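You operate a simulated robot arm through the tools that you are given. There is no shell and no other tool. Be economical: measure what you need, move in short steps, check, and stop when the job is done.

You run a simulated two-armed robot. Do the job below in one go: nothing can be reset, and whatever is moved stays where it is left.

## Task
Wind the white-knob and yellow-knob pipettes up to their largest volume for storage.
Fine: 20 L and 200 L; turn each carousel until the pipette faces you; shut the yellow tip box.
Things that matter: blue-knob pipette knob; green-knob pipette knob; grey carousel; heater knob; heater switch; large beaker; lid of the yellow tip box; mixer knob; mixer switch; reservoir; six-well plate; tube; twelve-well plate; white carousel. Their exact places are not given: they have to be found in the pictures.

It is judged by the outcome, as a careful person would: the job done as asked, and still so three seconds after it is handed in. It fails if anything else is knocked over, pushed out of place, dropped, spilled or broken.

## Robot
Two 6-joint arms with two-finger grippers on one trunk, on a base that drives. Base frame: it is fixed to the floor where the robot stands at the start and does not move with it; the origin is under the middle of the robot, x ahead of it, y to its left, z up. Units: m, rad, N and s.
The left shoulder is at the start at [0.061, 0.143, 0.965], the right one opposite. With the tool pointing down near the work surface each hand reaches from about 0.3 to 0.72 m from the robot's upright axis, wherever it stands, measured 20 degrees to its own side. Places, roughly: blue-knob pipette knob [0.7, -0.6, 1.2]; green-knob pipette knob [0.6, -0.5, 1.2]; grey carousel [0.7, -0.6, 1.1]; heater knob [0.3, -1.8, 1]; heater switch [0.2, -1.9, 1]; large beaker [0.25, -1.5, 1]; lid of the yellow tip box [0.7, -0.3, 1]; mixer knob [0.4, -1.6, 1]; mixer switch [0.4, -1.6, 1]; reservoir [0.5, -1.25, 1]; tube [0.25, -1.5, 1]; twelve-well plate [0.25, -1.25, 1]; white carousel [0.8, 0, 1.1]. Payload 2.45 kg a hand.
The TCP of each hand is the grasp point between the finger pads, 0.026 m short of the fingertips. In the tool frame z runs along the fingers and y along their closing line. Largest opening 0.096 m; the body of the gripper starts 0.069 m behind the TCP.
Orientation is that of the tool frame in the base frame, as [roll, pitch, yaw] about the fixed x, y, z axes, in that order (R = Rz(yaw) Ry(pitch) Rx(roll)). With the fingers straight down and closing along the base's y, the tool's x points along the base's -x, its y along +y and its z along -z.

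## Interface
- The arms move only by the tool play_rows. It takes "left_moves", "right_moves" or both (then of equal length, played together; a hand with none holds still); each is a list of rows, each a list of 7 numbers: the shift along the tool's x, y, z in m, then the turn, a rotation vector about the tool's x, y, z in rad, then the closure, from 0 (fully open) to 1 (shut). In form: [[tx, ty, tz, ax, ay, az, gripper], ...]. A call has 1 to 12 rows; each row shifts and turns the commanded pose from where the row before left it, along the tool's axes as they then stand. Each row takes 0.2 s and may step no farther than 0.05 m and 0.15 rad from the row before; otherwise, or with a gripper value out of range, the whole call is refused. Where a pose cannot be reached the arm comes as near as it can. A force on the tool above 40 N (or 10 N above the force at the start of the call, whichever is more), or a blocked arm, ends the call early, and 0.2 s more pass. The fingers move at their own pace and stop on an object; they squeeze with about 34 N. The grip force told is the motor's: it shows also when the fingers shut on nothing. Time passes only in rows, and 0.2 s behind the last, so rows that do not move let the fingers close. The reply holds the time, the measured pose of the TCP, the force on the tool along the base axes, the opening and the grip force, in the units named above and with some noise, with the torque about the TCP (base axes, N m) and any sound that the robot's microphone picked up, and new pictures: "show" is both (left out), scene, wrist or none (wrist: the cameras of the hands that moved).
- Cameras (640 x 400 px; columns grow to the right, rows downward): "scene" is now at [0.143, -0.0276, 1.5891]; the picture's right is [-0.32, -0.95, 0.00], its down [-0.57, 0.19, -0.80] and it looks along [0.76, -0.26, -0.60] (base axes); focal length 261 px, centre (320, 200). "left" rides on the left gripper at [0.082, -0.003, -0.098] in its tool frame; the picture's right is [0.04, 1.00, 0.00], its down [-0.73, 0.03, -0.68] and it looks along [-0.68, 0.03, 0.73] (tool axes); focal length 256 px, centre (320, 200). "right" rides on the right gripper at [0.082, 0.003, -0.098] in its tool frame; the picture's right is [-0.04, 1.00, 0.00], its down [-0.73, -0.03, -0.68] and it looks along [-0.68, -0.03, 0.73] (tool axes); focal length 256 px, centre (320, 200).
- raise_lower(by): slides the trunk up (or, below 0, down) by that many m; the arms and the scene camera ride with it, the base frame stays. It gives what a move gives, with no picture.
- roll_base(legs): drives the robot by 1 to 6 legs, each [ahead, turn to the left] in m and rad, along the robot's own axes; the way and the turn of a leg run together, so that a leg with both is an arc; at most 1.5 m and 3.142 rad a leg. The arms and the cameras ride along, it lands a little off, and it stops where it bumps. It gives what a move gives, and a new picture of the scene camera.
- aim_head(pan, tilt): turns the head with the scene camera to pan (to the left, within 1.501 rad either way) and tilt (down, from -0.506 to 1.204), counted from straight ahead of the robot. It gives what a move gives, and a new picture of the scene camera.
- probe_pixels(camera, pixels): for up to 12 pixels [column, row] of the newest picture of that camera ("zoom" is the newest enlarged one), the place [x, y, z] in the base frame of the surface seen there, good to about 0.002 m. It takes no simulated time.
- enlarge(camera, box): a new picture of the part [left, top, right, bottom] of that camera's present view, enlarged. It takes no simulated time.
- hand_in(): hands the job in; it is judged then, once.

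Keep the steps short. Do not move on a guess: measure, check each grasp and each placing, and mend mistakes. In all there are 80 turns and 260 pictures (those below and enlarged ones count). Leave the grippers open and the arms clear of the work at the hand-in unless told otherwise, and finish with a single line.

The tools are called after ">>>" as name(argument=value, ...) on one line, values as JSON. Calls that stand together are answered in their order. play_rows: Moves the arms, as the interface text tells. Its arguments: {"type":"object","properties":{"left_moves":{"type":"array","items":{"type":"array","items":{"type":"number"}}},"right_moves":{"type":"array","items":{"type":"array","items":{"type":"number"}}},"show":{"type":"string","enum":["both","scene","wrist","none"]}},"required":[]} The other tools are called the same way: raise_lower (by) slides the trunk up or down; roll_base (legs) drives the base; aim_head (pan, tilt) turns the head that bears the scene camera; probe_pixels (camera, pixels) gives the place of the surface under pixels of a picture; enlarge (camera, box) takes an enlarged picture of a part of a camera's view; hand_in () hands the job in.

At the start:

```text
time: 0.0
left_ee_pos: [0.5773, -0.0274, 0.9993]
left_tool_rot: [-3.14, -0.001, 3.14]
left_ft_force: [-0.4, 0.4, 0.6]
left_moment: [-0.03, -0.01, 0.04]
left_width: 0.096
left_grip_force: 0.0
right_ee_pos: [0.3916, -0.3186, 1.3416]
right_tool_rot: [-3.14, 0.0, 3.14]
right_ft_force: [-0.4, 0.2, 0.1]
right_moment: [0.01, -0.01, 0.02]
right_width: 0.0959
right_grip_force: 0.1
trunk travel left (down, up): [-0.59, 0.0]
robot x, y, heading: [0.0002, -0.0009, 0.002]
head pan, tilt: [-0.326, 0.642]
```

scene: 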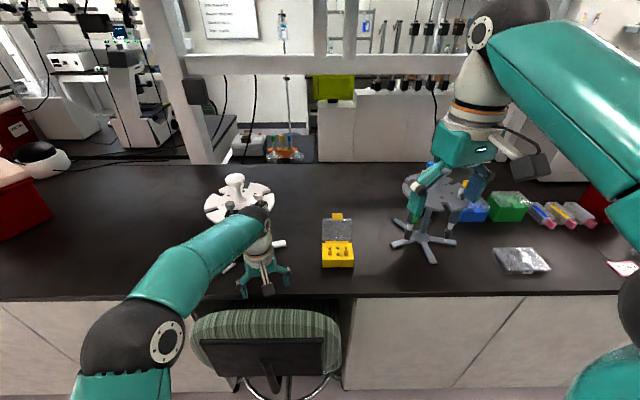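
right: 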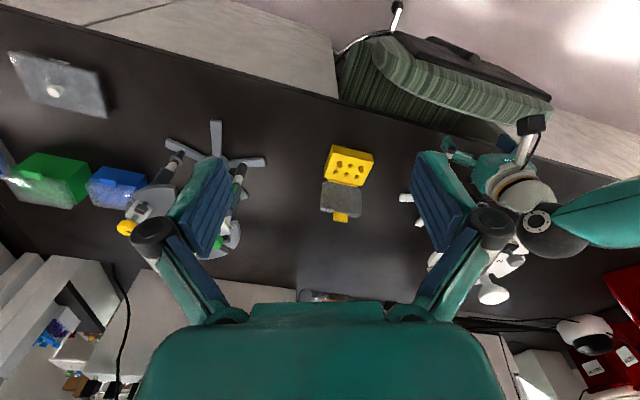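
left: 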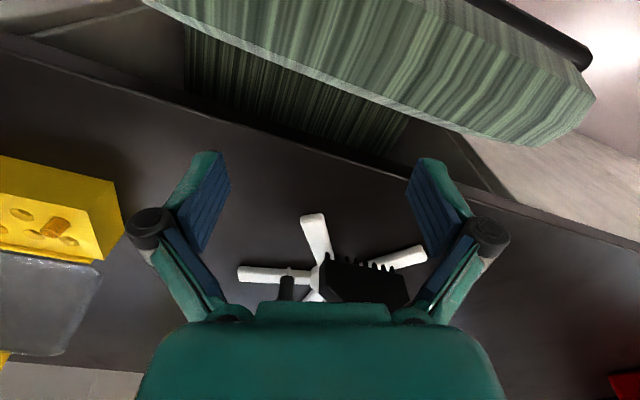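

The white carousel stands near (240,200), the grey one near (430,200), and the open yellow tip box near (338,245). I'll enlarge both carousels first.

>>> enlarge(camera="scene", box=[370, 130, 530, 270])

>>> enlarge(camera="scene", box=[180, 150, 360, 310])

>>> enlarge(camera="right", box=[80, 100, 320, 300])

```text
2.86 times, centred on (450, 200) of scene
```

zoom: 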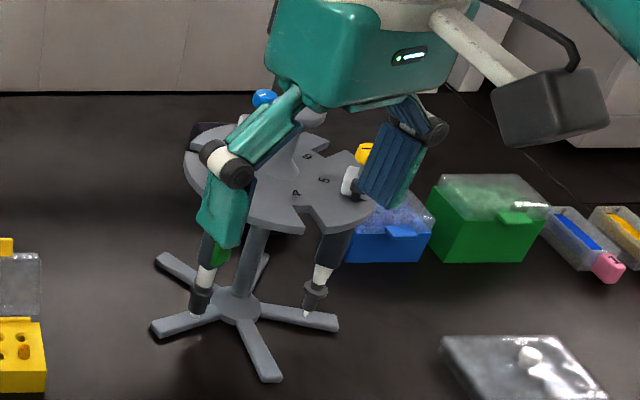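

```text
2.50 times, centred on (270, 230) of scene
```

zoom: 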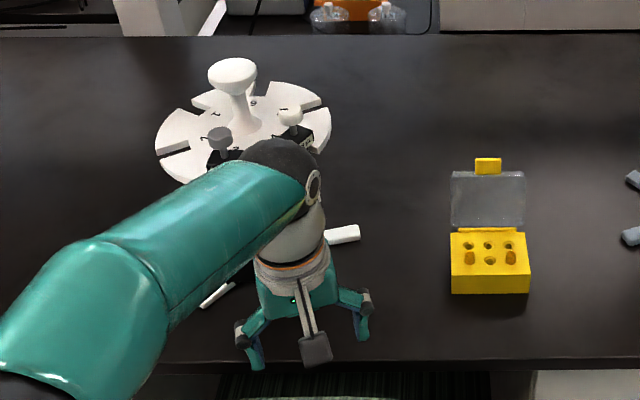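

```text
2.00 times, centred on (200, 200) of right
```

zoom: 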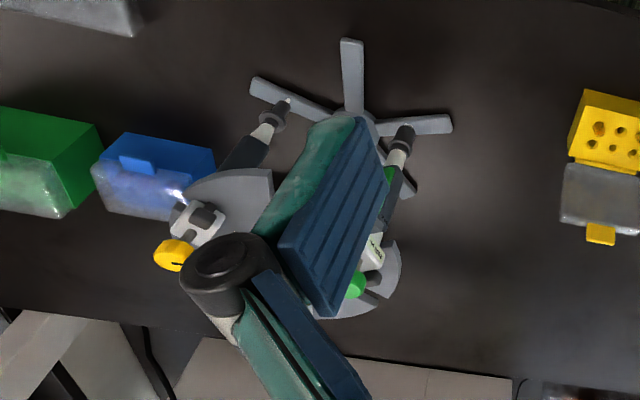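

The left arm hides the white carousel and the right hand hides the grey one. I'll draw the left hand back, up and to the left, and the right hand out to the right.

>>> play_rows(left_moves=[[0.045, 0, 0, 0, 0, 0, 0], [0.045, 0, 0, 0, 0, 0, 0], [0.045, 0, 0, 0, 0, 0, 0], [0.03, 0.03, -0.02, 0, 0, 0, 0], [0, 0.03, -0.035, 0, 0, 0, 0], [0, 0.03, -0.035, 0, 0, 0, 0], [0, 0.03, -0.035, 0, 0, 0, 0], [0, 0.03, -0.035, 0, 0, 0, 0], [0, 0.03, -0.035, 0, 0, 0, 0], [0, 0.03, -0.03, 0, 0, 0, 0], [0, 0.03, 0, 0, 0, 0, 0]], right_moves=[[0.02, 0, 0, 0, 0, 0, 0], [0.02, 0, 0, 0, 0, 0, 0], [0.02, -0.02, 0, 0, 0, 0, 0], [0, -0.03, 0, 0, 0, 0, 0], [0, -0.03, 0, 0, 0, 0, 0], [0, 0, 0, 0, 0, 0, 0], [0, 0, 0, 0, 0, 0, 0], [0, 0, 0, 0, 0, 0, 0], [0, 0, 0, 0, 0, 0, 0], [0, 0, 0, 0, 0, 0, 0], [0, 0, 0, 0, 0, 0, 0]], show="both")

```text
time: 2.4
left_ee_pos: [0.4137, 0.2141, 1.223]
left_tool_rot: [-3.139, 0.0, 3.14]
left_ft_force: [-1.0, -0.1, 0.0]
left_moment: [0.0, 0.04, -0.04]
left_width: 0.096
left_grip_force: 0.1
right_ee_pos: [0.3288, -0.3972, 1.3428]
right_tool_rot: [-3.14, 0.001, 3.139]
right_ft_force: [-0.5, 0.4, -0.1]
right_moment: [-0.01, -0.02, 0.0]
right_width: 0.0961
right_grip_force: 0.2
trunk travel left (down, up): [-0.59, 0.0]
robot x, y, heading: [-0.0007, -0.0005, -0.003]
head pan, tilt: [-0.326, 0.642]
```

scene: 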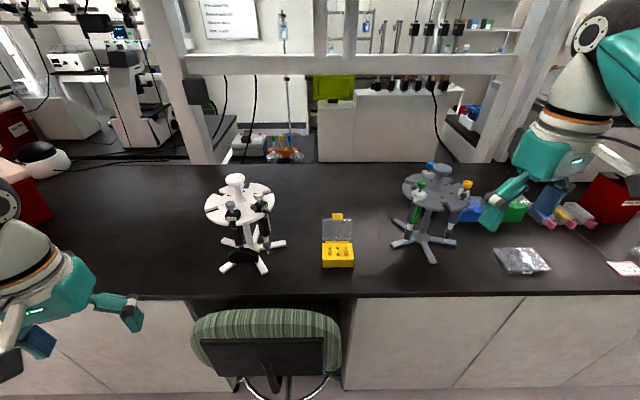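
right: 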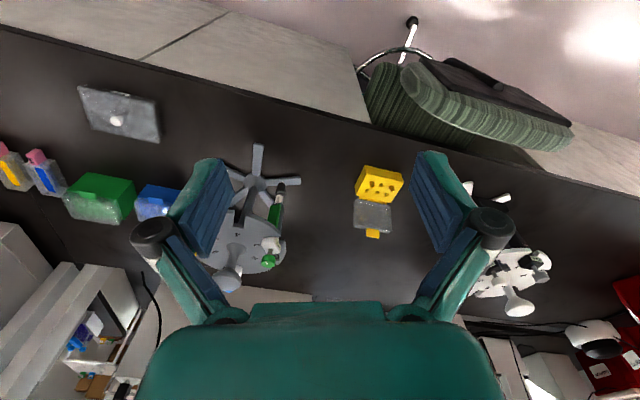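
left: 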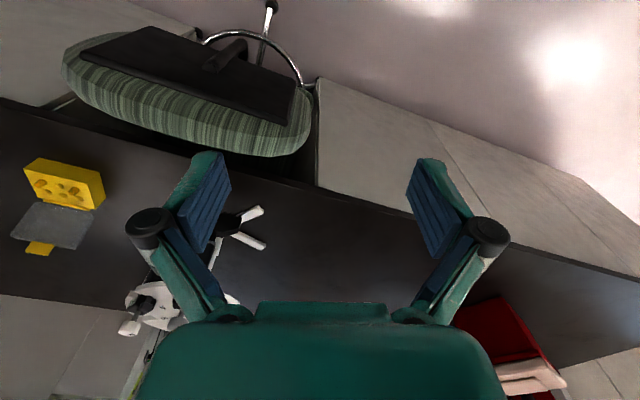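

Both carousels are clear now, so I'll enlarge them.

>>> enlarge(camera="scene", box=[195, 165, 295, 280])

>>> probe_pixels(camera="zoom", pixels=[[320, 40], [320, 200], [250, 200]])

>>> enlarge(camera="scene", box=[380, 150, 485, 270])

```text
3.48 times, centred on (245, 222) of scene
```

zoom: 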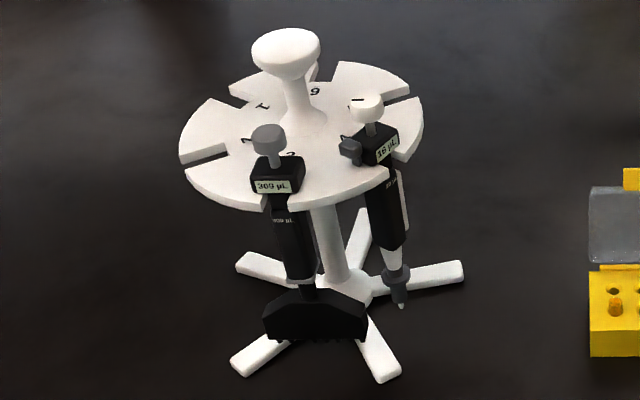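

```text
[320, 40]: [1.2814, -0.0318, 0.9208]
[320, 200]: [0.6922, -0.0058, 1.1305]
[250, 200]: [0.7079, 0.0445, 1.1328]
```

```text
3.33 times, centred on (432, 210) of scene
```

zoom: 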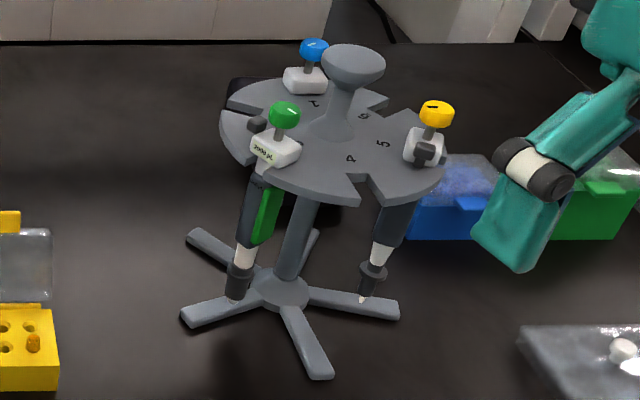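

The white-knob pipette reads 16 µL, and yellow's display is turned away from me. Next I'll measure the knobs and carousels on closer enlargements.

>>> enlarge(camera="scene", box=[400, 155, 480, 205])

>>> probe_pixels(camera="zoom", pixels=[[550, 228], [550, 260], [522, 300], [280, 80], [360, 110], [470, 330], [200, 240], [170, 330], [270, 65], [310, 210]])

>>> enlarge(camera="scene", box=[200, 165, 280, 215])

```text
8.00 times, centred on (440, 180) of scene
```

zoom: 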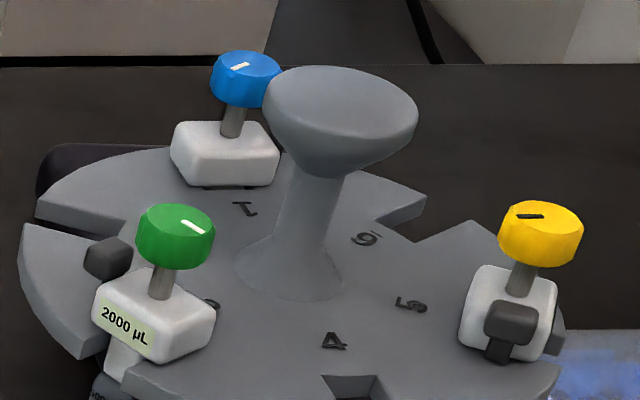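

```text
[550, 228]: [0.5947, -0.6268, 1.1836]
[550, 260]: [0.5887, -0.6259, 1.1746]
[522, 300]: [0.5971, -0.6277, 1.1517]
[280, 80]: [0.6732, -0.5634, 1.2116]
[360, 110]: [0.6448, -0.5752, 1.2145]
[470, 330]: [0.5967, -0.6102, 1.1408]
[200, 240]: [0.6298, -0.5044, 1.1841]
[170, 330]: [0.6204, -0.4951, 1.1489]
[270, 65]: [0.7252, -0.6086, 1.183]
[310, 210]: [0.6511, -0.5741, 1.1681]
```

```text
8.00 times, centred on (240, 190) of scene
```

zoom: 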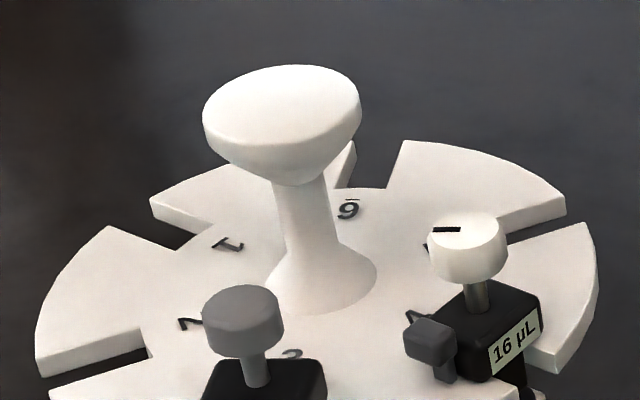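

I'll measure the white carousel, the chair, the bench edge and the tip box.

>>> probe_pixels(camera="zoom", pixels=[[300, 75], [280, 110], [468, 232], [468, 262], [475, 297], [235, 310], [310, 280], [510, 345], [430, 340]])

>>> probe_pixels(camera="scene", pixels=[[338, 296], [270, 320], [265, 375], [338, 216], [338, 222], [325, 242], [352, 242], [338, 268], [323, 222], [351, 222], [420, 298], [338, 244]])

>>> enlarge(camera="scene", box=[305, 205, 371, 275])

```text
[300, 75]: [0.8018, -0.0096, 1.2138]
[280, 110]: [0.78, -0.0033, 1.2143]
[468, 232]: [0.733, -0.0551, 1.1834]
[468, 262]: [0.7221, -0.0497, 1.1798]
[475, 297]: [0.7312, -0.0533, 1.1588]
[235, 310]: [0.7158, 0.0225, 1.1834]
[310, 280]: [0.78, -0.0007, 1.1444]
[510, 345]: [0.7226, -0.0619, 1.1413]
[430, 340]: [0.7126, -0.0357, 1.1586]
```

```text
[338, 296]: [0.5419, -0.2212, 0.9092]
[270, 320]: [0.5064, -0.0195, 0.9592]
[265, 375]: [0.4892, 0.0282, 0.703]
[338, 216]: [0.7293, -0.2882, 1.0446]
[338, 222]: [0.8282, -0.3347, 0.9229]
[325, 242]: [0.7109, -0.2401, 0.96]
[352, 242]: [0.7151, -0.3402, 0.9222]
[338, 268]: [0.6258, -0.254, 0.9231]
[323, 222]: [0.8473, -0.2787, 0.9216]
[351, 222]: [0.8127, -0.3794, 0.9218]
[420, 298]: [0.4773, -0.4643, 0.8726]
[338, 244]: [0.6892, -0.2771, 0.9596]
```

```text
5.71 times, centred on (338, 240) of scene
```

zoom: 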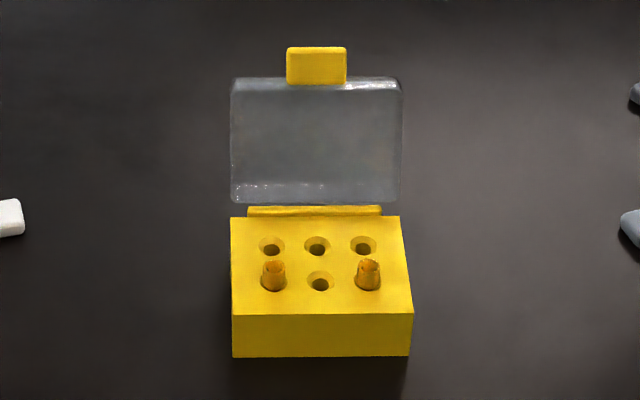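

The bench edge is about x 0.54, with the chair at about x 0.5. I need to get closer, so I'll look down at the chair and floor to see how much room the base has.

>>> aim_head(pan=-0.1, tilt=1.2)

>>> probe_pixels(camera="scene", pixels=[[220, 150], [320, 110], [320, 150], [320, 200], [320, 250], [400, 150], [450, 150], [200, 200], [260, 100], [500, 200], [150, 200], [320, 300]])

```text
time: 3.4
left_ee_pos: [0.413, 0.2133, 1.2239]
left_tool_rot: [-3.141, -0.002, -3.142]
left_ft_force: [0.9, 0.6, -0.6]
left_moment: [0.02, -0.03, 0.0]
left_width: 0.0962
left_grip_force: 0.0
right_ee_pos: [0.3288, -0.3985, 1.3417]
right_tool_rot: [-3.14, 0.002, 3.139]
right_ft_force: [-0.3, 0.9, 0.3]
right_moment: [-0.01, -0.01, -0.03]
right_width: 0.0962
right_grip_force: 0.0
trunk travel left (down, up): [-0.59, 0.0]
robot x, y, heading: [-0.0019, -0.0021, -0.003]
head pan, tilt: [-0.099, 1.201]
```

scene: 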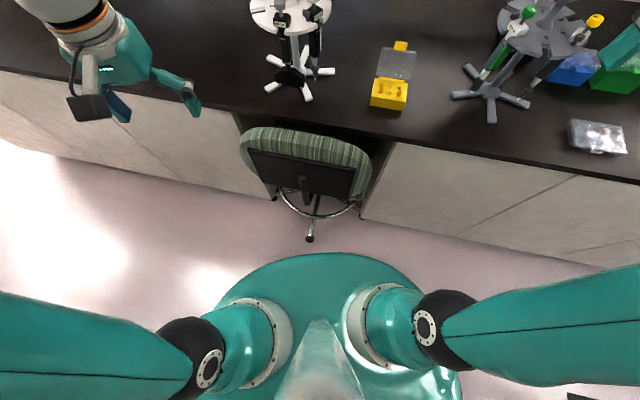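

```text
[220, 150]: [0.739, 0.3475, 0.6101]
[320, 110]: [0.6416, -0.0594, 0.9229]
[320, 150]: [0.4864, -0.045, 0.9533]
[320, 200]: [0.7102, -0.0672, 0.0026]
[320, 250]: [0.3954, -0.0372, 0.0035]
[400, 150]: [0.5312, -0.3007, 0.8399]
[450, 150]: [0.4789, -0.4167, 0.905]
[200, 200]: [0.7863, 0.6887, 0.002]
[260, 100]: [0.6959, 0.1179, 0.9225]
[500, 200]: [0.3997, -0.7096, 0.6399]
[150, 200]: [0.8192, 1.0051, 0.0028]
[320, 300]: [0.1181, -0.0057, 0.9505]
```

I'll probe the front of the robot's body to judge how far forward it can go.

>>> probe_pixels(camera="scene", pixels=[[318, 256], [318, 270], [260, 270], [390, 270], [310, 239], [300, 218], [345, 215], [310, 175], [460, 385], [250, 135], [365, 155], [318, 264]])

>>> enlarge(camera="scene", box=[220, 120, 400, 290])

```text
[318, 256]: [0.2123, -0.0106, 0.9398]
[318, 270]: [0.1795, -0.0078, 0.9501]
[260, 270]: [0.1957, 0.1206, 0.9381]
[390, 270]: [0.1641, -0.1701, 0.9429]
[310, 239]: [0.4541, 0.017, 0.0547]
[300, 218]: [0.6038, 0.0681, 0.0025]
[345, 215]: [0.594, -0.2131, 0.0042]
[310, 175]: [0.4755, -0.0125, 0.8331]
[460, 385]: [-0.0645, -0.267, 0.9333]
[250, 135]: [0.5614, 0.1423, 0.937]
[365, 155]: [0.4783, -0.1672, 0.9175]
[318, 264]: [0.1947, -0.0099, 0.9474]
```

```text
2.35 times, centred on (310, 205) of scene
```

zoom: 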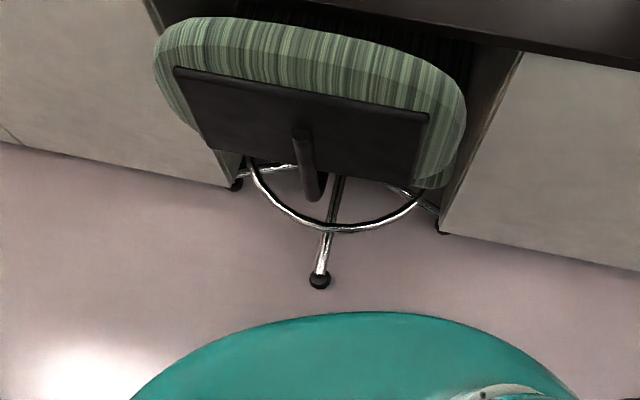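

The robot's body front is at x≈0.21 and the chair's foot at (0.45, 0.02). Standing near (0.15, -0.25) would reach both carousels and the box. I'll raise the left hand, then turn left, back up, and turn back.

>>> play_rows(left_moves=[[0.01, 0, -0.04, 0, 0, 0, 0], [0.01, 0, -0.04, 0, 0, 0, 0], [0.01, 0, -0.04, 0, 0, 0, 0]], show="none")

>>> roll_base(legs=[[0, 2.1], [-0.29, 0]])

>>> roll_base(legs=[[0, -2.1]])

```text
time: 4.2
left_ee_pos: [0.3823, 0.2157, 1.3441]
left_tool_rot: [-3.14, 0.0, 3.141]
left_ft_force: [0.5, 1.0, -1.0]
left_moment: [-0.02, 0.0, -0.05]
left_width: 0.0959
left_grip_force: 0.1
right_ee_pos: [0.3282, -0.3988, 1.3419]
right_tool_rot: [-3.141, 0.0, 3.14]
right_ft_force: [-0.3, 0.0, 0.3]
right_moment: [0.0, -0.02, -0.01]
right_width: 0.0961
right_grip_force: 0.0
trunk travel left (down, up): [-0.59, 0.0]
robot x, y, heading: [0.003, -0.0016, 0.001]
head pan, tilt: [-0.099, 1.201]
```

```text
time: 8.0
left_ee_pos: [-0.0876, 0.4367, 1.3428]
left_tool_rot: [-3.138, 0.0, -1.883]
left_ft_force: [-1.5, -0.2, -2.0]
left_moment: [-0.03, -0.04, 0.02]
left_width: 0.0963
left_grip_force: 0.1
right_ee_pos: [0.4812, 0.1972, 1.3425]
right_tool_rot: [-3.139, 0.002, -1.884]
right_ft_force: [-0.6, 1.0, 0.8]
right_moment: [-0.02, 0.01, -0.01]
right_width: 0.0959
right_grip_force: 0.1
trunk travel left (down, up): [-0.59, 0.0]
robot x, y, heading: [0.0355, -0.0052, 1.275]
head pan, tilt: [-0.099, 1.201]
stopped in leg 1: the robot was blocked; the commanded pose is now the measured one
```

scene: 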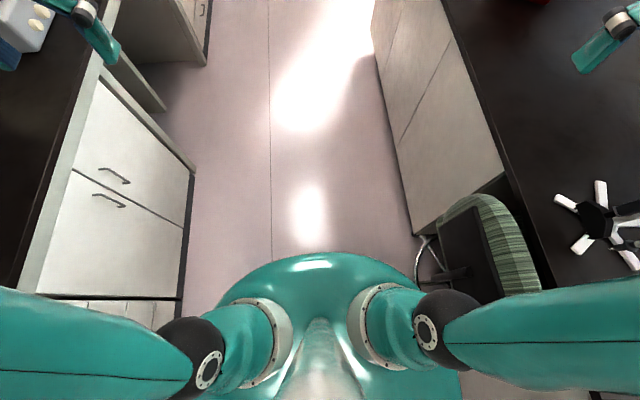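

```text
time: 11.9
left_ee_pos: [0.446, 0.2129, 1.3458]
left_tool_rot: [-3.141, 0.0, 3.064]
left_ft_force: [-0.3, -1.5, 0.5]
left_moment: [0.09, 0.02, 0.0]
left_width: 0.0961
left_grip_force: 0.0
right_ee_pos: [0.3449, -0.3959, 1.342]
right_tool_rot: [3.14, 0.001, 3.062]
right_ft_force: [-0.2, -1.6, -0.7]
right_moment: [0.07, -0.03, 0.01]
right_width: 0.096
right_grip_force: 0.1
trunk travel left (down, up): [-0.59, 0.0]
robot x, y, heading: [0.0461, 0.0348, -0.077]
head pan, tilt: [-0.099, 1.201]
stopped in leg 1: the robot was blocked; the commanded pose is now the measured one
```

scene: 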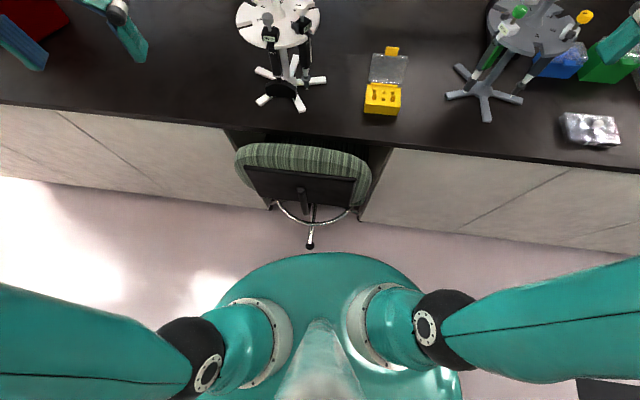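

The turn was blocked both ways, so something around the robot is limiting it. I'll look left and right before driving again.

>>> aim_head(pan=1.5, tilt=0.8)

>>> probe_pixels(camera="scene", pixels=[[100, 200], [200, 200], [320, 200], [100, 300], [200, 300], [50, 150], [50, 250], [100, 380], [320, 350], [180, 150], [20, 350], [400, 250]])

>>> aim_head(pan=-1.5, tilt=0.8)

>>> probe_pixels(camera="scene", pixels=[[540, 200], [450, 200], [320, 200], [540, 300], [450, 300], [600, 150], [600, 250], [540, 380], [320, 350], [460, 150], [620, 350], [240, 250]])

```text
time: 13.6
left_ee_pos: [0.4456, 0.217, 1.3463]
left_tool_rot: [-3.14, 0.0, 3.065]
left_ft_force: [0.1, 0.9, 0.0]
left_moment: [0.04, 0.03, -0.01]
left_width: 0.0958
left_grip_force: 0.0
right_ee_pos: [0.345, -0.3925, 1.3434]
right_tool_rot: [-3.139, 0.001, 3.065]
right_ft_force: [-0.1, 0.4, 1.1]
right_moment: [-0.02, -0.01, -0.03]
right_width: 0.096
right_grip_force: 0.0
trunk travel left (down, up): [-0.59, 0.0]
robot x, y, heading: [0.0423, 0.0336, -0.082]
head pan, tilt: [1.499, 0.799]
```

scene: 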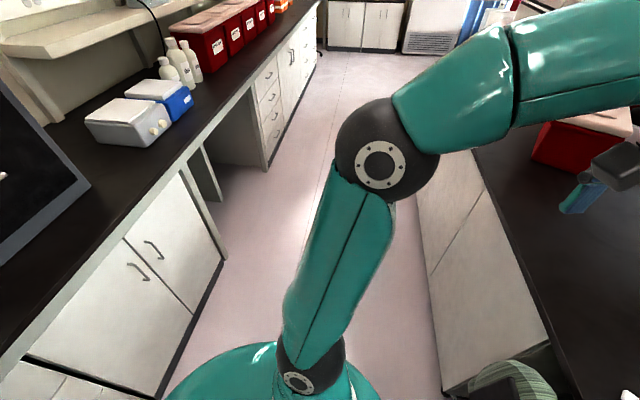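

```text
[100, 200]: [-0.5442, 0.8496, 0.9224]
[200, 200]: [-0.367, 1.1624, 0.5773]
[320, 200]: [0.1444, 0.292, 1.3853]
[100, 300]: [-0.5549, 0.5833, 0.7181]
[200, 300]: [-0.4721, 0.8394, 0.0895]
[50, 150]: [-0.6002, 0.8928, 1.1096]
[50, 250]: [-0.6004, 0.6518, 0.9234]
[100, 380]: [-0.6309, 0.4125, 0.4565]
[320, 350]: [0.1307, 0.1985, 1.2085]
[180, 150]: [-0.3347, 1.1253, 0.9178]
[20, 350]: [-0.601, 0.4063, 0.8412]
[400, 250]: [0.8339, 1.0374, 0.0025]
```

```text
time: 16.1
left_ee_pos: [0.4466, 0.2167, 1.3458]
left_tool_rot: [-3.14, 0.0, 3.064]
left_ft_force: [-0.2, -0.5, 0.1]
left_moment: [-0.03, 0.01, -0.01]
left_width: 0.0959
left_grip_force: 0.0
right_ee_pos: [0.3448, -0.3924, 1.3423]
right_tool_rot: [-3.14, 0.0, 3.063]
right_ft_force: [-0.5, -0.8, 0.1]
right_moment: [0.03, -0.01, 0.0]
right_width: 0.096
right_grip_force: 0.0
trunk travel left (down, up): [-0.59, 0.0]
robot x, y, heading: [0.0409, 0.0304, -0.084]
head pan, tilt: [-1.499, 0.799]
```

scene: 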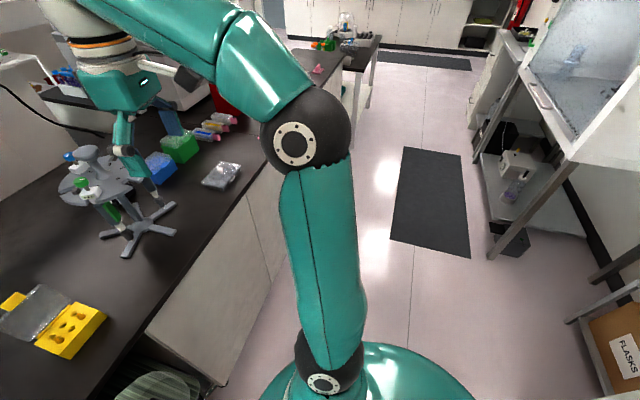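

```text
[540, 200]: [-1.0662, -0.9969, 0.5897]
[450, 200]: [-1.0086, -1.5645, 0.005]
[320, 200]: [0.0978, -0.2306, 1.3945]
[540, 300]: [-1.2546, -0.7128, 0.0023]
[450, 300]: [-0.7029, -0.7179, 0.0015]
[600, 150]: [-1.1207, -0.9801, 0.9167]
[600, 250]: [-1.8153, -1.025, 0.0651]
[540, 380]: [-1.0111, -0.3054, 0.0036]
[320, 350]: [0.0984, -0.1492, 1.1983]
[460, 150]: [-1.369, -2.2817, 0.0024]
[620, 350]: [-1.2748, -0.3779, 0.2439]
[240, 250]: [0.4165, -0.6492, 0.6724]
```

There's plenty of room, with the back bench at x≈-0.6. Both hands are at z 1.34, above everything, so I'll try a smaller right turn while looking forward and down.

>>> aim_head(pan=-0.1, tilt=1.0)

>>> roll_base(legs=[[0, -0.5]])

```text
time: 17.7
left_ee_pos: [0.4465, 0.2167, 1.3453]
left_tool_rot: [-3.14, 0.001, 3.065]
left_ft_force: [-0.8, 0.3, 0.0]
left_moment: [0.01, 0.01, 0.02]
left_width: 0.0961
left_grip_force: 0.2
right_ee_pos: [0.3451, -0.3919, 1.342]
right_tool_rot: [-3.141, -0.001, 3.062]
right_ft_force: [-0.3, -0.3, 0.1]
right_moment: [0.04, 0.0, -0.02]
right_width: 0.0956
right_grip_force: 0.1
trunk travel left (down, up): [-0.59, 0.0]
robot x, y, heading: [0.0407, 0.0318, -0.078]
head pan, tilt: [-0.099, 1.0]
```

scene: 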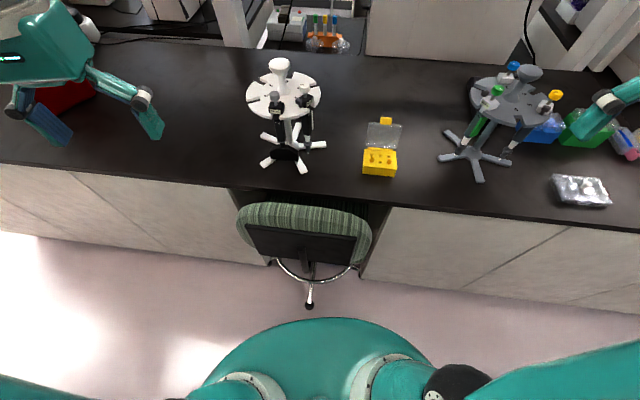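

```text
time: 19.7
left_ee_pos: [0.4824, 0.0, 1.3465]
left_tool_rot: [-3.14, 0.0, 2.561]
left_ft_force: [-0.9, -0.7, -0.1]
left_moment: [0.0, -0.01, -0.01]
left_width: 0.096
left_grip_force: 0.0
right_ee_pos: [0.0996, -0.4843, 1.3436]
right_tool_rot: [-3.141, 0.001, 2.558]
right_ft_force: [-0.6, 0.1, -0.3]
right_moment: [-0.01, 0.02, -0.01]
right_width: 0.0962
right_grip_force: 0.1
trunk travel left (down, up): [-0.59, 0.0]
robot x, y, heading: [0.0486, 0.0476, -0.583]
head pan, tilt: [-0.099, 1.0]
```

scene: 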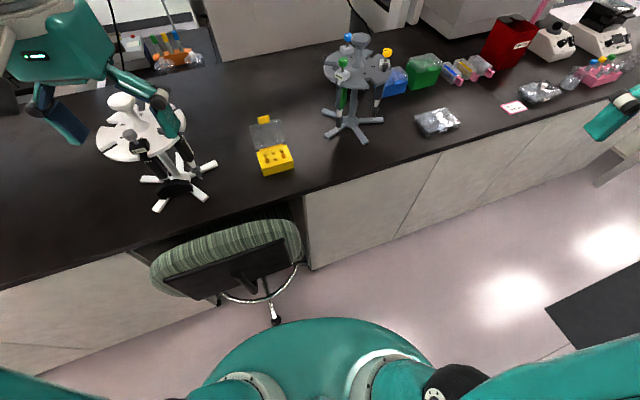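

That worked. Next I'll turn to face about -y, drive 0.32 m, then turn back left in short legs.

>>> roll_base(legs=[[0, -0.45], [0, -0.47], [0.32, 0]])

>>> roll_base(legs=[[0, 0.5], [0, 0.5], [0, 0.45]])

```text
time: 24.8
left_ee_pos: [0.2933, -0.6486, 1.3455]
left_tool_rot: [-3.139, 0.0, 1.634]
left_ft_force: [-1.1, -0.5, 0.6]
left_moment: [0.02, -0.05, -0.02]
left_width: 0.0959
left_grip_force: 0.0
right_ee_pos: [-0.3241, -0.635, 1.3435]
right_tool_rot: [3.14, 0.003, 1.634]
right_ft_force: [-0.8, -0.5, -0.5]
right_moment: [0.03, -0.03, -0.03]
right_width: 0.0959
right_grip_force: 0.0
trunk travel left (down, up): [-0.59, 0.0]
robot x, y, heading: [0.0849, -0.2717, -1.512]
head pan, tilt: [-0.099, 1.0]
```

scene: 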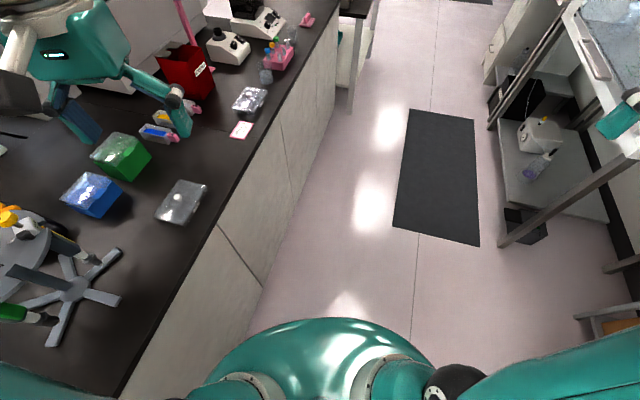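

```text
time: 28.5
left_ee_pos: [0.517, -0.3015, 1.3446]
left_tool_rot: [-3.138, -0.001, 2.639]
left_ft_force: [1.5, 0.1, -0.8]
left_moment: [0.07, 0.2, -0.01]
left_width: 0.096
left_grip_force: 0.1
right_ee_pos: [0.1766, -0.8139, 1.3447]
right_tool_rot: [-3.137, -0.002, 2.639]
right_ft_force: [2.5, 0.4, 0.9]
right_moment: [0.02, 0.2, -0.01]
right_width: 0.0962
right_grip_force: 0.1
trunk travel left (down, up): [-0.59, 0.0]
robot x, y, heading: [0.0713, -0.3099, -0.543]
head pan, tilt: [-0.099, 1.0]
stopped in leg 2: the robot was blocked; the commanded pose is now the measured one
```

scene: 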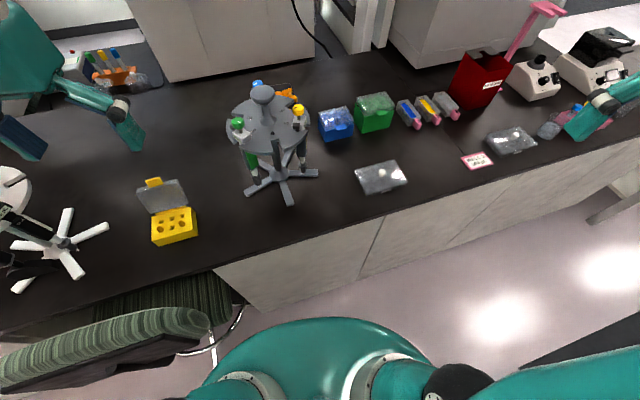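

It was blocked again at heading -0.54, so I'll check whether the chair is the obstacle or has moved.

>>> aim_head(pan=0.5, tilt=1.2)

>>> enlarge(camera="scene", box=[0, 0, 639, 399])

```text
time: 29.5
left_ee_pos: [0.5047, -0.2958, 1.3498]
left_tool_rot: [-3.138, 0.008, 2.637]
left_ft_force: [0.7, -0.2, -0.2]
left_moment: [0.01, 0.09, -0.05]
left_width: 0.0961
left_grip_force: 0.2
right_ee_pos: [0.1614, -0.8094, 1.3481]
right_tool_rot: [-3.14, 0.009, 2.638]
right_ft_force: [0.7, -0.6, 0.2]
right_moment: [0.04, 0.04, 0.03]
right_width: 0.0961
right_grip_force: 0.0
trunk travel left (down, up): [-0.59, 0.0]
robot x, y, heading: [0.0708, -0.3086, -0.538]
head pan, tilt: [0.499, 1.201]
```

scene: 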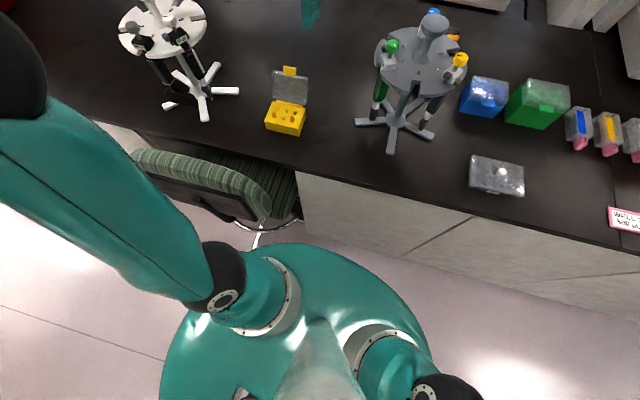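

```text
1.00 times, centred on (320, 200) of scene (not enlarged: the box is as wide or as high as the picture)
```

zoom: 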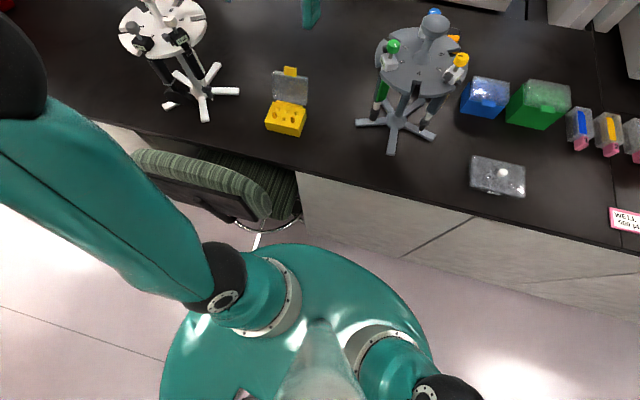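

>>> probe_pixels(camera="scene", pixels=[[257, 240], [260, 233], [270, 228], [240, 215], [265, 215], [200, 200], [285, 245], [170, 340], [420, 320], [330, 182], [290, 120], [190, 110]])

```text
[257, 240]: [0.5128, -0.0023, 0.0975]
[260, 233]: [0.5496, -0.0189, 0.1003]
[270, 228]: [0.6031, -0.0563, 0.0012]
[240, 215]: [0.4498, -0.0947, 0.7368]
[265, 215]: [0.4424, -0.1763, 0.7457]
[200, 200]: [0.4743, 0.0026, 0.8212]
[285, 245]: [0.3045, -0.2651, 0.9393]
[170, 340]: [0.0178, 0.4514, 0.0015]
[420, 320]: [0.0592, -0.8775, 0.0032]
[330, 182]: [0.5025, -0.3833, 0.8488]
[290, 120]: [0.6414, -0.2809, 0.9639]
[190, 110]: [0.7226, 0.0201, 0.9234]
```

The chair hasn't moved, but the base touches something near it. This stance already puts the grey carousel about 0.64 m away, so I'll ease off the contact and edge forward slightly.

>>> roll_base(legs=[[0, -0.12], [0.05, 0]])

>>> aim_head(pan=0.2, tilt=0.75)

```text
time: 31.0
left_ee_pos: [0.5416, -0.3799, 1.3491]
left_tool_rot: [-3.139, 0.008, 2.517]
left_ft_force: [0.3, -1.1, -0.4]
left_moment: [0.08, 0.06, 0.04]
left_width: 0.0962
left_grip_force: 0.1
right_ee_pos: [0.1383, -0.848, 1.3482]
right_tool_rot: [-3.138, 0.011, 2.517]
right_ft_force: [0.5, -0.5, -0.4]
right_moment: [0.03, 0.03, -0.01]
right_width: 0.0962
right_grip_force: 0.1
trunk travel left (down, up): [-0.59, 0.0]
robot x, y, heading: [0.1106, -0.3345, -0.65]
head pan, tilt: [0.499, 1.201]
```

scene: 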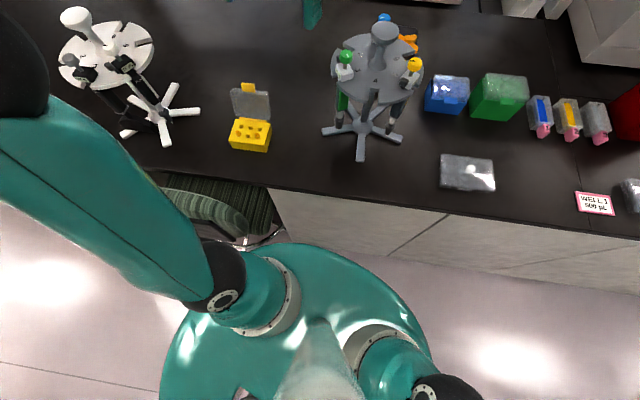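

```text
time: 31.9
left_ee_pos: [0.5399, -0.3787, 1.3499]
left_tool_rot: [-3.14, 0.009, 2.516]
left_ft_force: [0.5, 0.5, -0.1]
left_moment: [-0.02, 0.03, 0.0]
left_width: 0.0963
left_grip_force: 0.1
right_ee_pos: [0.1376, -0.847, 1.3482]
right_tool_rot: [-3.141, 0.011, 2.517]
right_ft_force: [0.4, 0.9, -0.2]
right_moment: [-0.01, -0.01, 0.0]
right_width: 0.0962
right_grip_force: 0.1
trunk travel left (down, up): [-0.59, 0.0]
robot x, y, heading: [0.109, -0.3374, -0.664]
head pan, tilt: [0.201, 0.75]
```

scene: 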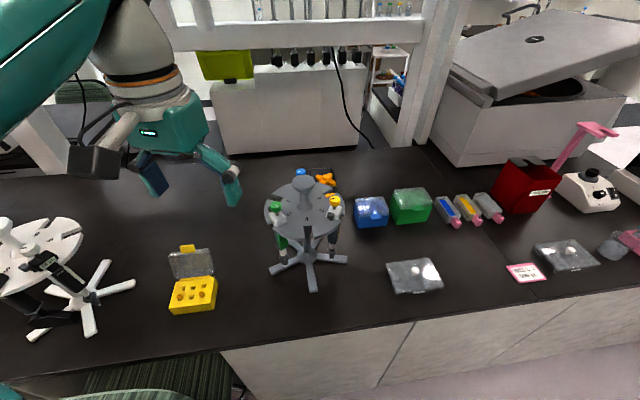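

I'm now about 0.6 m from the grey carousel, so I'll enlarge it.

>>> enlarge(camera="scene", box=[255, 160, 355, 225])

>>> probe_pixels(camera="zoom", pixels=[[303, 125], [303, 145], [260, 145], [345, 145], [505, 270], [485, 270], [525, 270], [505, 258], [505, 290], [120, 300], [500, 350], [300, 275]])

```text
6.15 times, centred on (305, 192) of scene
```

zoom: 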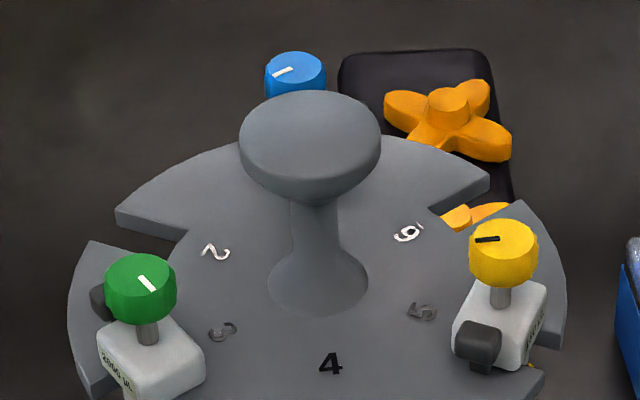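

```text
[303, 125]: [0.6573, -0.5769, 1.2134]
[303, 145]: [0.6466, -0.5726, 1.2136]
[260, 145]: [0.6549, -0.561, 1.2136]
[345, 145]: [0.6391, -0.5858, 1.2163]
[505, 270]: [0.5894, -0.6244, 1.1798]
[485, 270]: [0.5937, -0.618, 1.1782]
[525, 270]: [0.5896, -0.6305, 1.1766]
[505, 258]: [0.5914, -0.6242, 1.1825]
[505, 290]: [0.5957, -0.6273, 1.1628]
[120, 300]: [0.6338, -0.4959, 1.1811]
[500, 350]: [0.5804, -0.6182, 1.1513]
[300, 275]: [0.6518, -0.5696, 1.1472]
```

The grey handle's centre is about (0.653, -0.575) with its top at 1.214 and a diameter of about 0.048, and the yellow knob is near (0.594, -0.626). A black and orange item sits behind it, so I'll probe that before turning the carousel.

>>> probe_pixels(camera="zoom", pixels=[[450, 110], [360, 70], [470, 60], [500, 170], [450, 90], [295, 65], [470, 215], [560, 220], [630, 310]])

>>> enlarge(camera="scene", box=[255, 205, 355, 295])

```text
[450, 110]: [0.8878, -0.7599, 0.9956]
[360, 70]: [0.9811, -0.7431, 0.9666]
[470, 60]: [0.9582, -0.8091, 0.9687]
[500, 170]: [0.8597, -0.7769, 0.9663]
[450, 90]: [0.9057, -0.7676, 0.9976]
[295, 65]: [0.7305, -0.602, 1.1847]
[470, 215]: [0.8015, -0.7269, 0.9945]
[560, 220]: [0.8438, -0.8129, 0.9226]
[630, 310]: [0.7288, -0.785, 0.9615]
```

```text
4.44 times, centred on (305, 250) of scene
```

zoom: 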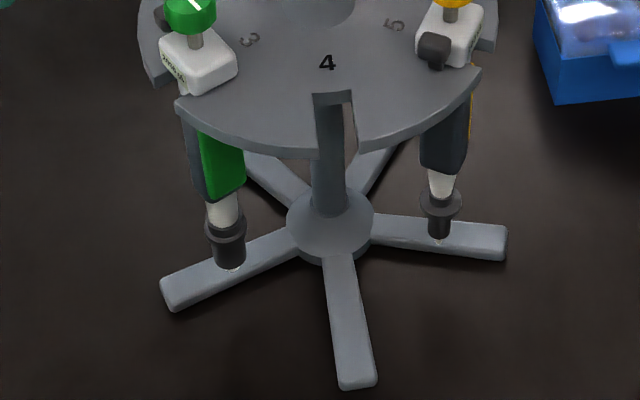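

The black item is well clear at over 0.2 m. I'll move the left hand back and carry the right hand over the grey handle at z 1.35.

>>> play_rows(right_moves=[[-0.0216, 0.0434, 0, 0, 0, 0, 0], [-0.0216, 0.0434, 0, 0, 0, 0, 0], [-0.0216, 0.0434, 0, 0, 0, 0, 0], [-0.0216, 0.0434, 0, 0, 0, 0, 0], [-0.0216, 0.0434, 0, 0, 0, 0, 0], [-0.0216, 0.0434, 0, 0, 0, 0, 0], [-0.0216, 0.0434, 0, 0, 0, 0, 0], [-0.0216, 0.0434, 0, 0, 0, 0, 0], [-0.0216, 0.0434, 0, 0, 0, 0, 0], [-0.0216, 0.0434, 0, 0, 0, 0, 0], [-0.0216, 0.0434, 0, 0, 0, 0, 0], [-0.0216, 0.0434, 0, 0, 0, 0, 0]], left_moves=[[0.02, 0.03, 0, 0, 0, 0, 0], [0.02, 0.03, 0, 0, 0, 0, 0], [0.02, 0.03, 0, 0, 0, 0, 0], [0.02, 0.03, 0, 0, 0, 0, 0], [0, 0, 0, 0, 0, 0, 0], [0, 0, 0, 0, 0, 0, 0], [0, 0, 0, 0, 0, 0, 0], [0, 0, 0, 0, 0, 0, 0], [0, 0, 0, 0, 0, 0, 0], [0, 0, 0, 0, 0, 0, 0], [0, 0, 0, 0, 0, 0, 0], [0, 0, 0, 0, 0, 0, 0]], show="both")

```text
time: 34.7
left_ee_pos: [0.546, -0.2354, 1.3502]
left_tool_rot: [-3.141, 0.008, 2.516]
left_ft_force: [-0.1, 0.0, -0.4]
left_moment: [0.03, 0.02, -0.01]
left_width: 0.0958
left_grip_force: 0.0
right_ee_pos: [0.5355, -0.6091, 1.2686]
right_tool_rot: [3.108, 0.024, 2.434]
right_ft_force: [-0.8, -0.6, 0.0]
right_moment: [0.03, 0.01, 0.01]
right_width: 0.0958
right_grip_force: 0.1
right hand out of reach, approached as far as the arm can: row 6, 7, 8, 9, 10, 11, 12
trunk travel left (down, up): [-0.59, 0.0]
robot x, y, heading: [0.1075, -0.335, -0.658]
head pan, tilt: [0.201, 0.75]
stopped in row 12 (right hand): the arm was blocked; the commanded pose is now the measured one
```

scene: 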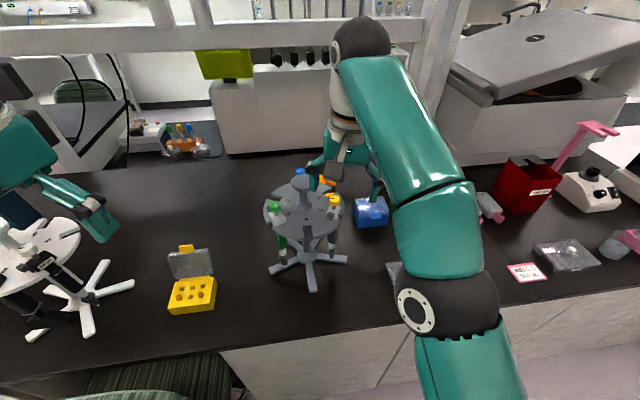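
right: 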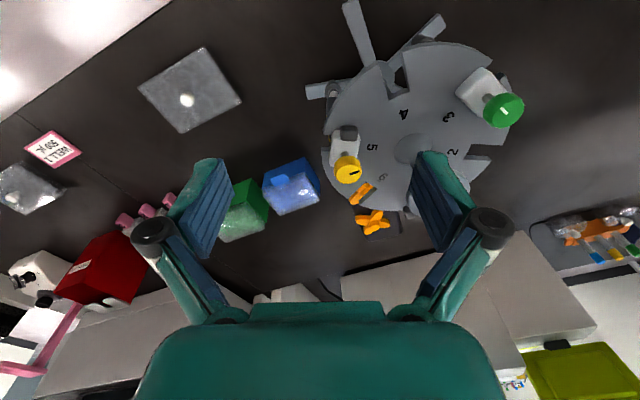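
left: 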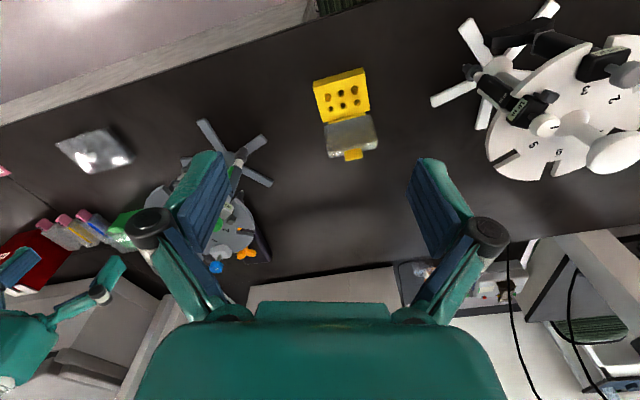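

Reach at this height is about 0.5 m with the tool vertical, and the hand sagged to z 1.27 without touching anything. I'll draw back, turn the wrist and tilt the fingers forward about 26°, which extends the reach to the handle.

>>> play_rows(right_moves=[[0.04, 0, 0, 0, 0, 0, 0.375], [0.04, 0, 0, 0, 0, 0, 0.375], [0, 0, 0, 0, 0, -0.1384, 0.375], [0, 0, 0, 0, 0, -0.1384, 0.375], [0, 0, 0, 0, 0, -0.1384, 0.375], [0, 0, 0, 0, 0, -0.1384, 0.375], [0, 0, 0, 0, 0, -0.1384, 0.375], [0, 0, 0, 0, 0, -0.1384, 0.375], [0, 0, 0, 0, 0, -0.1384, 0.375], [0, 0, 0, 0, -0.15, 0, 0.375], [0, 0, 0, 0, -0.15, 0, 0.375], [0, 0, 0, 0, -0.15, 0, 0.375]], show="both")

```text
time: 37.3
left_ee_pos: [0.5437, -0.2357, 1.3533]
left_tool_rot: [-3.141, 0.011, 2.518]
left_ft_force: [-0.3, 0.1, 0.4]
left_moment: [0.0, -0.02, -0.01]
left_width: 0.0958
left_grip_force: 0.0
right_ee_pos: [0.4744, -0.5547, 1.2688]
right_tool_rot: [-3.139, 0.493, -2.878]
right_ft_force: [0.6, 0.0, -0.1]
right_moment: [0.0, -0.03, -0.01]
right_width: 0.0601
right_grip_force: 0.1
trunk travel left (down, up): [-0.59, 0.0]
robot x, y, heading: [0.1083, -0.3382, -0.655]
head pan, tilt: [0.201, 0.75]
```

scene: 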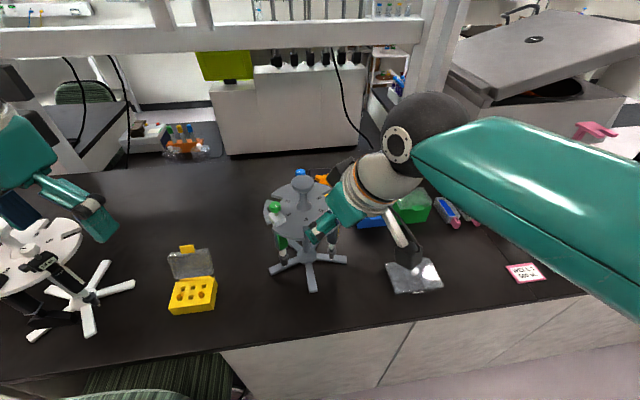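
right: 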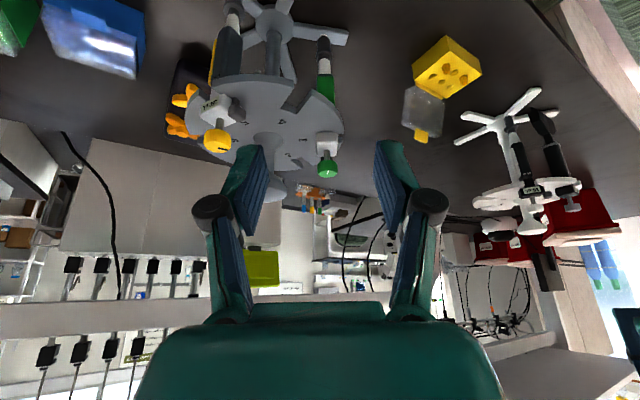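

The hand is tilted as planned. I'll carry it level at z 1.269 to over the handle, where the fingertips at 1.246 clear its top at 1.214.

>>> play_rows(right_moves=[[-0.0294, -0.0134, 0.0158, 0, 0, 0, 0.375], [-0.0294, -0.0134, 0.0158, 0, 0, 0, 0.375], [-0.0294, -0.0134, 0.0158, 0, 0, 0, 0.375], [-0.0294, -0.0134, 0.0158, 0, 0, 0, 0.375], [-0.0294, -0.0134, 0.0158, 0, 0, 0, 0.375], [0, 0, 0, 0, 0, 0, 0.375]], show="both")

>>> enlarge(camera="scene", box=[245, 140, 365, 220])

```text
time: 38.7
left_ee_pos: [0.5436, -0.2346, 1.3536]
left_tool_rot: [-3.14, 0.012, 2.516]
left_ft_force: [-0.7, 0.2, 0.0]
left_moment: [-0.03, -0.02, 0.02]
left_width: 0.0959
left_grip_force: 0.0
right_ee_pos: [0.6466, -0.5797, 1.2711]
right_tool_rot: [-3.139, 0.498, -2.886]
right_ft_force: [-0.7, -0.5, 0.3]
right_moment: [0.0, 0.03, 0.04]
right_width: 0.06
right_grip_force: 0.0
right hand out of reach, approached as far as the arm can: row 5
trunk travel left (down, up): [-0.59, 0.0]
robot x, y, heading: [0.111, -0.3415, -0.656]
head pan, tilt: [0.201, 0.75]
```

scene: 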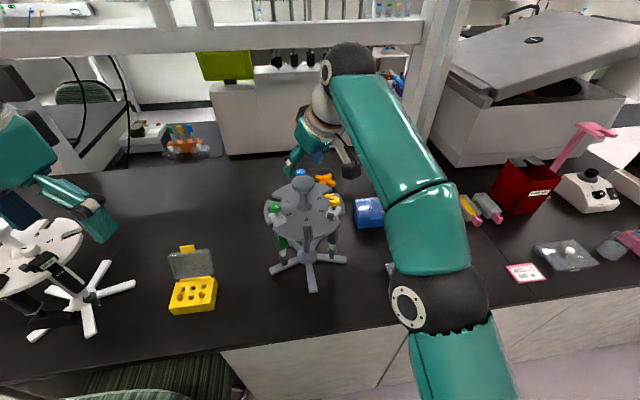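
right: 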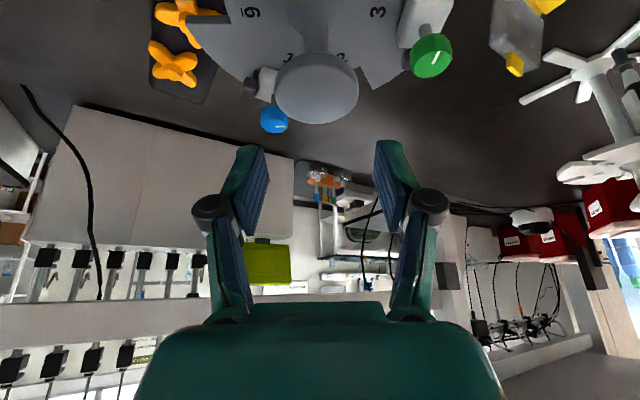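

```text
5.00 times, centred on (305, 180) of scene
```

zoom: 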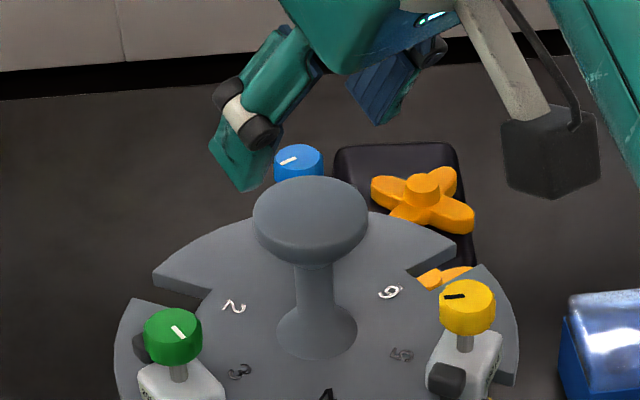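

>>> probe_pixels(camera="zoom", pixels=[[257, 220], [365, 218], [310, 180], [311, 200], [310, 258], [297, 285], [333, 285], [465, 295], [172, 330]])

>>> probe_pixels(camera="right", pixels=[[277, 90], [356, 90], [317, 118], [317, 60], [317, 85]])

```text
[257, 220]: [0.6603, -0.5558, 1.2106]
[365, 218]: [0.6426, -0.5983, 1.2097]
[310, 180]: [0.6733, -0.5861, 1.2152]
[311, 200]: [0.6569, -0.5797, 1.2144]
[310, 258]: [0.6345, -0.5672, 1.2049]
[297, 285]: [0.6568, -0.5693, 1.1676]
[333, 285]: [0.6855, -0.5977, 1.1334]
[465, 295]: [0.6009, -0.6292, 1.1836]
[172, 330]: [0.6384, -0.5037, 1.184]
```

```text
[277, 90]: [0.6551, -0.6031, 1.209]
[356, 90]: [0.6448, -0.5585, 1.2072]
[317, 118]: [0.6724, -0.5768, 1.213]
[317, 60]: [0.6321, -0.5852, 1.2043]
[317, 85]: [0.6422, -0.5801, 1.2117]
```

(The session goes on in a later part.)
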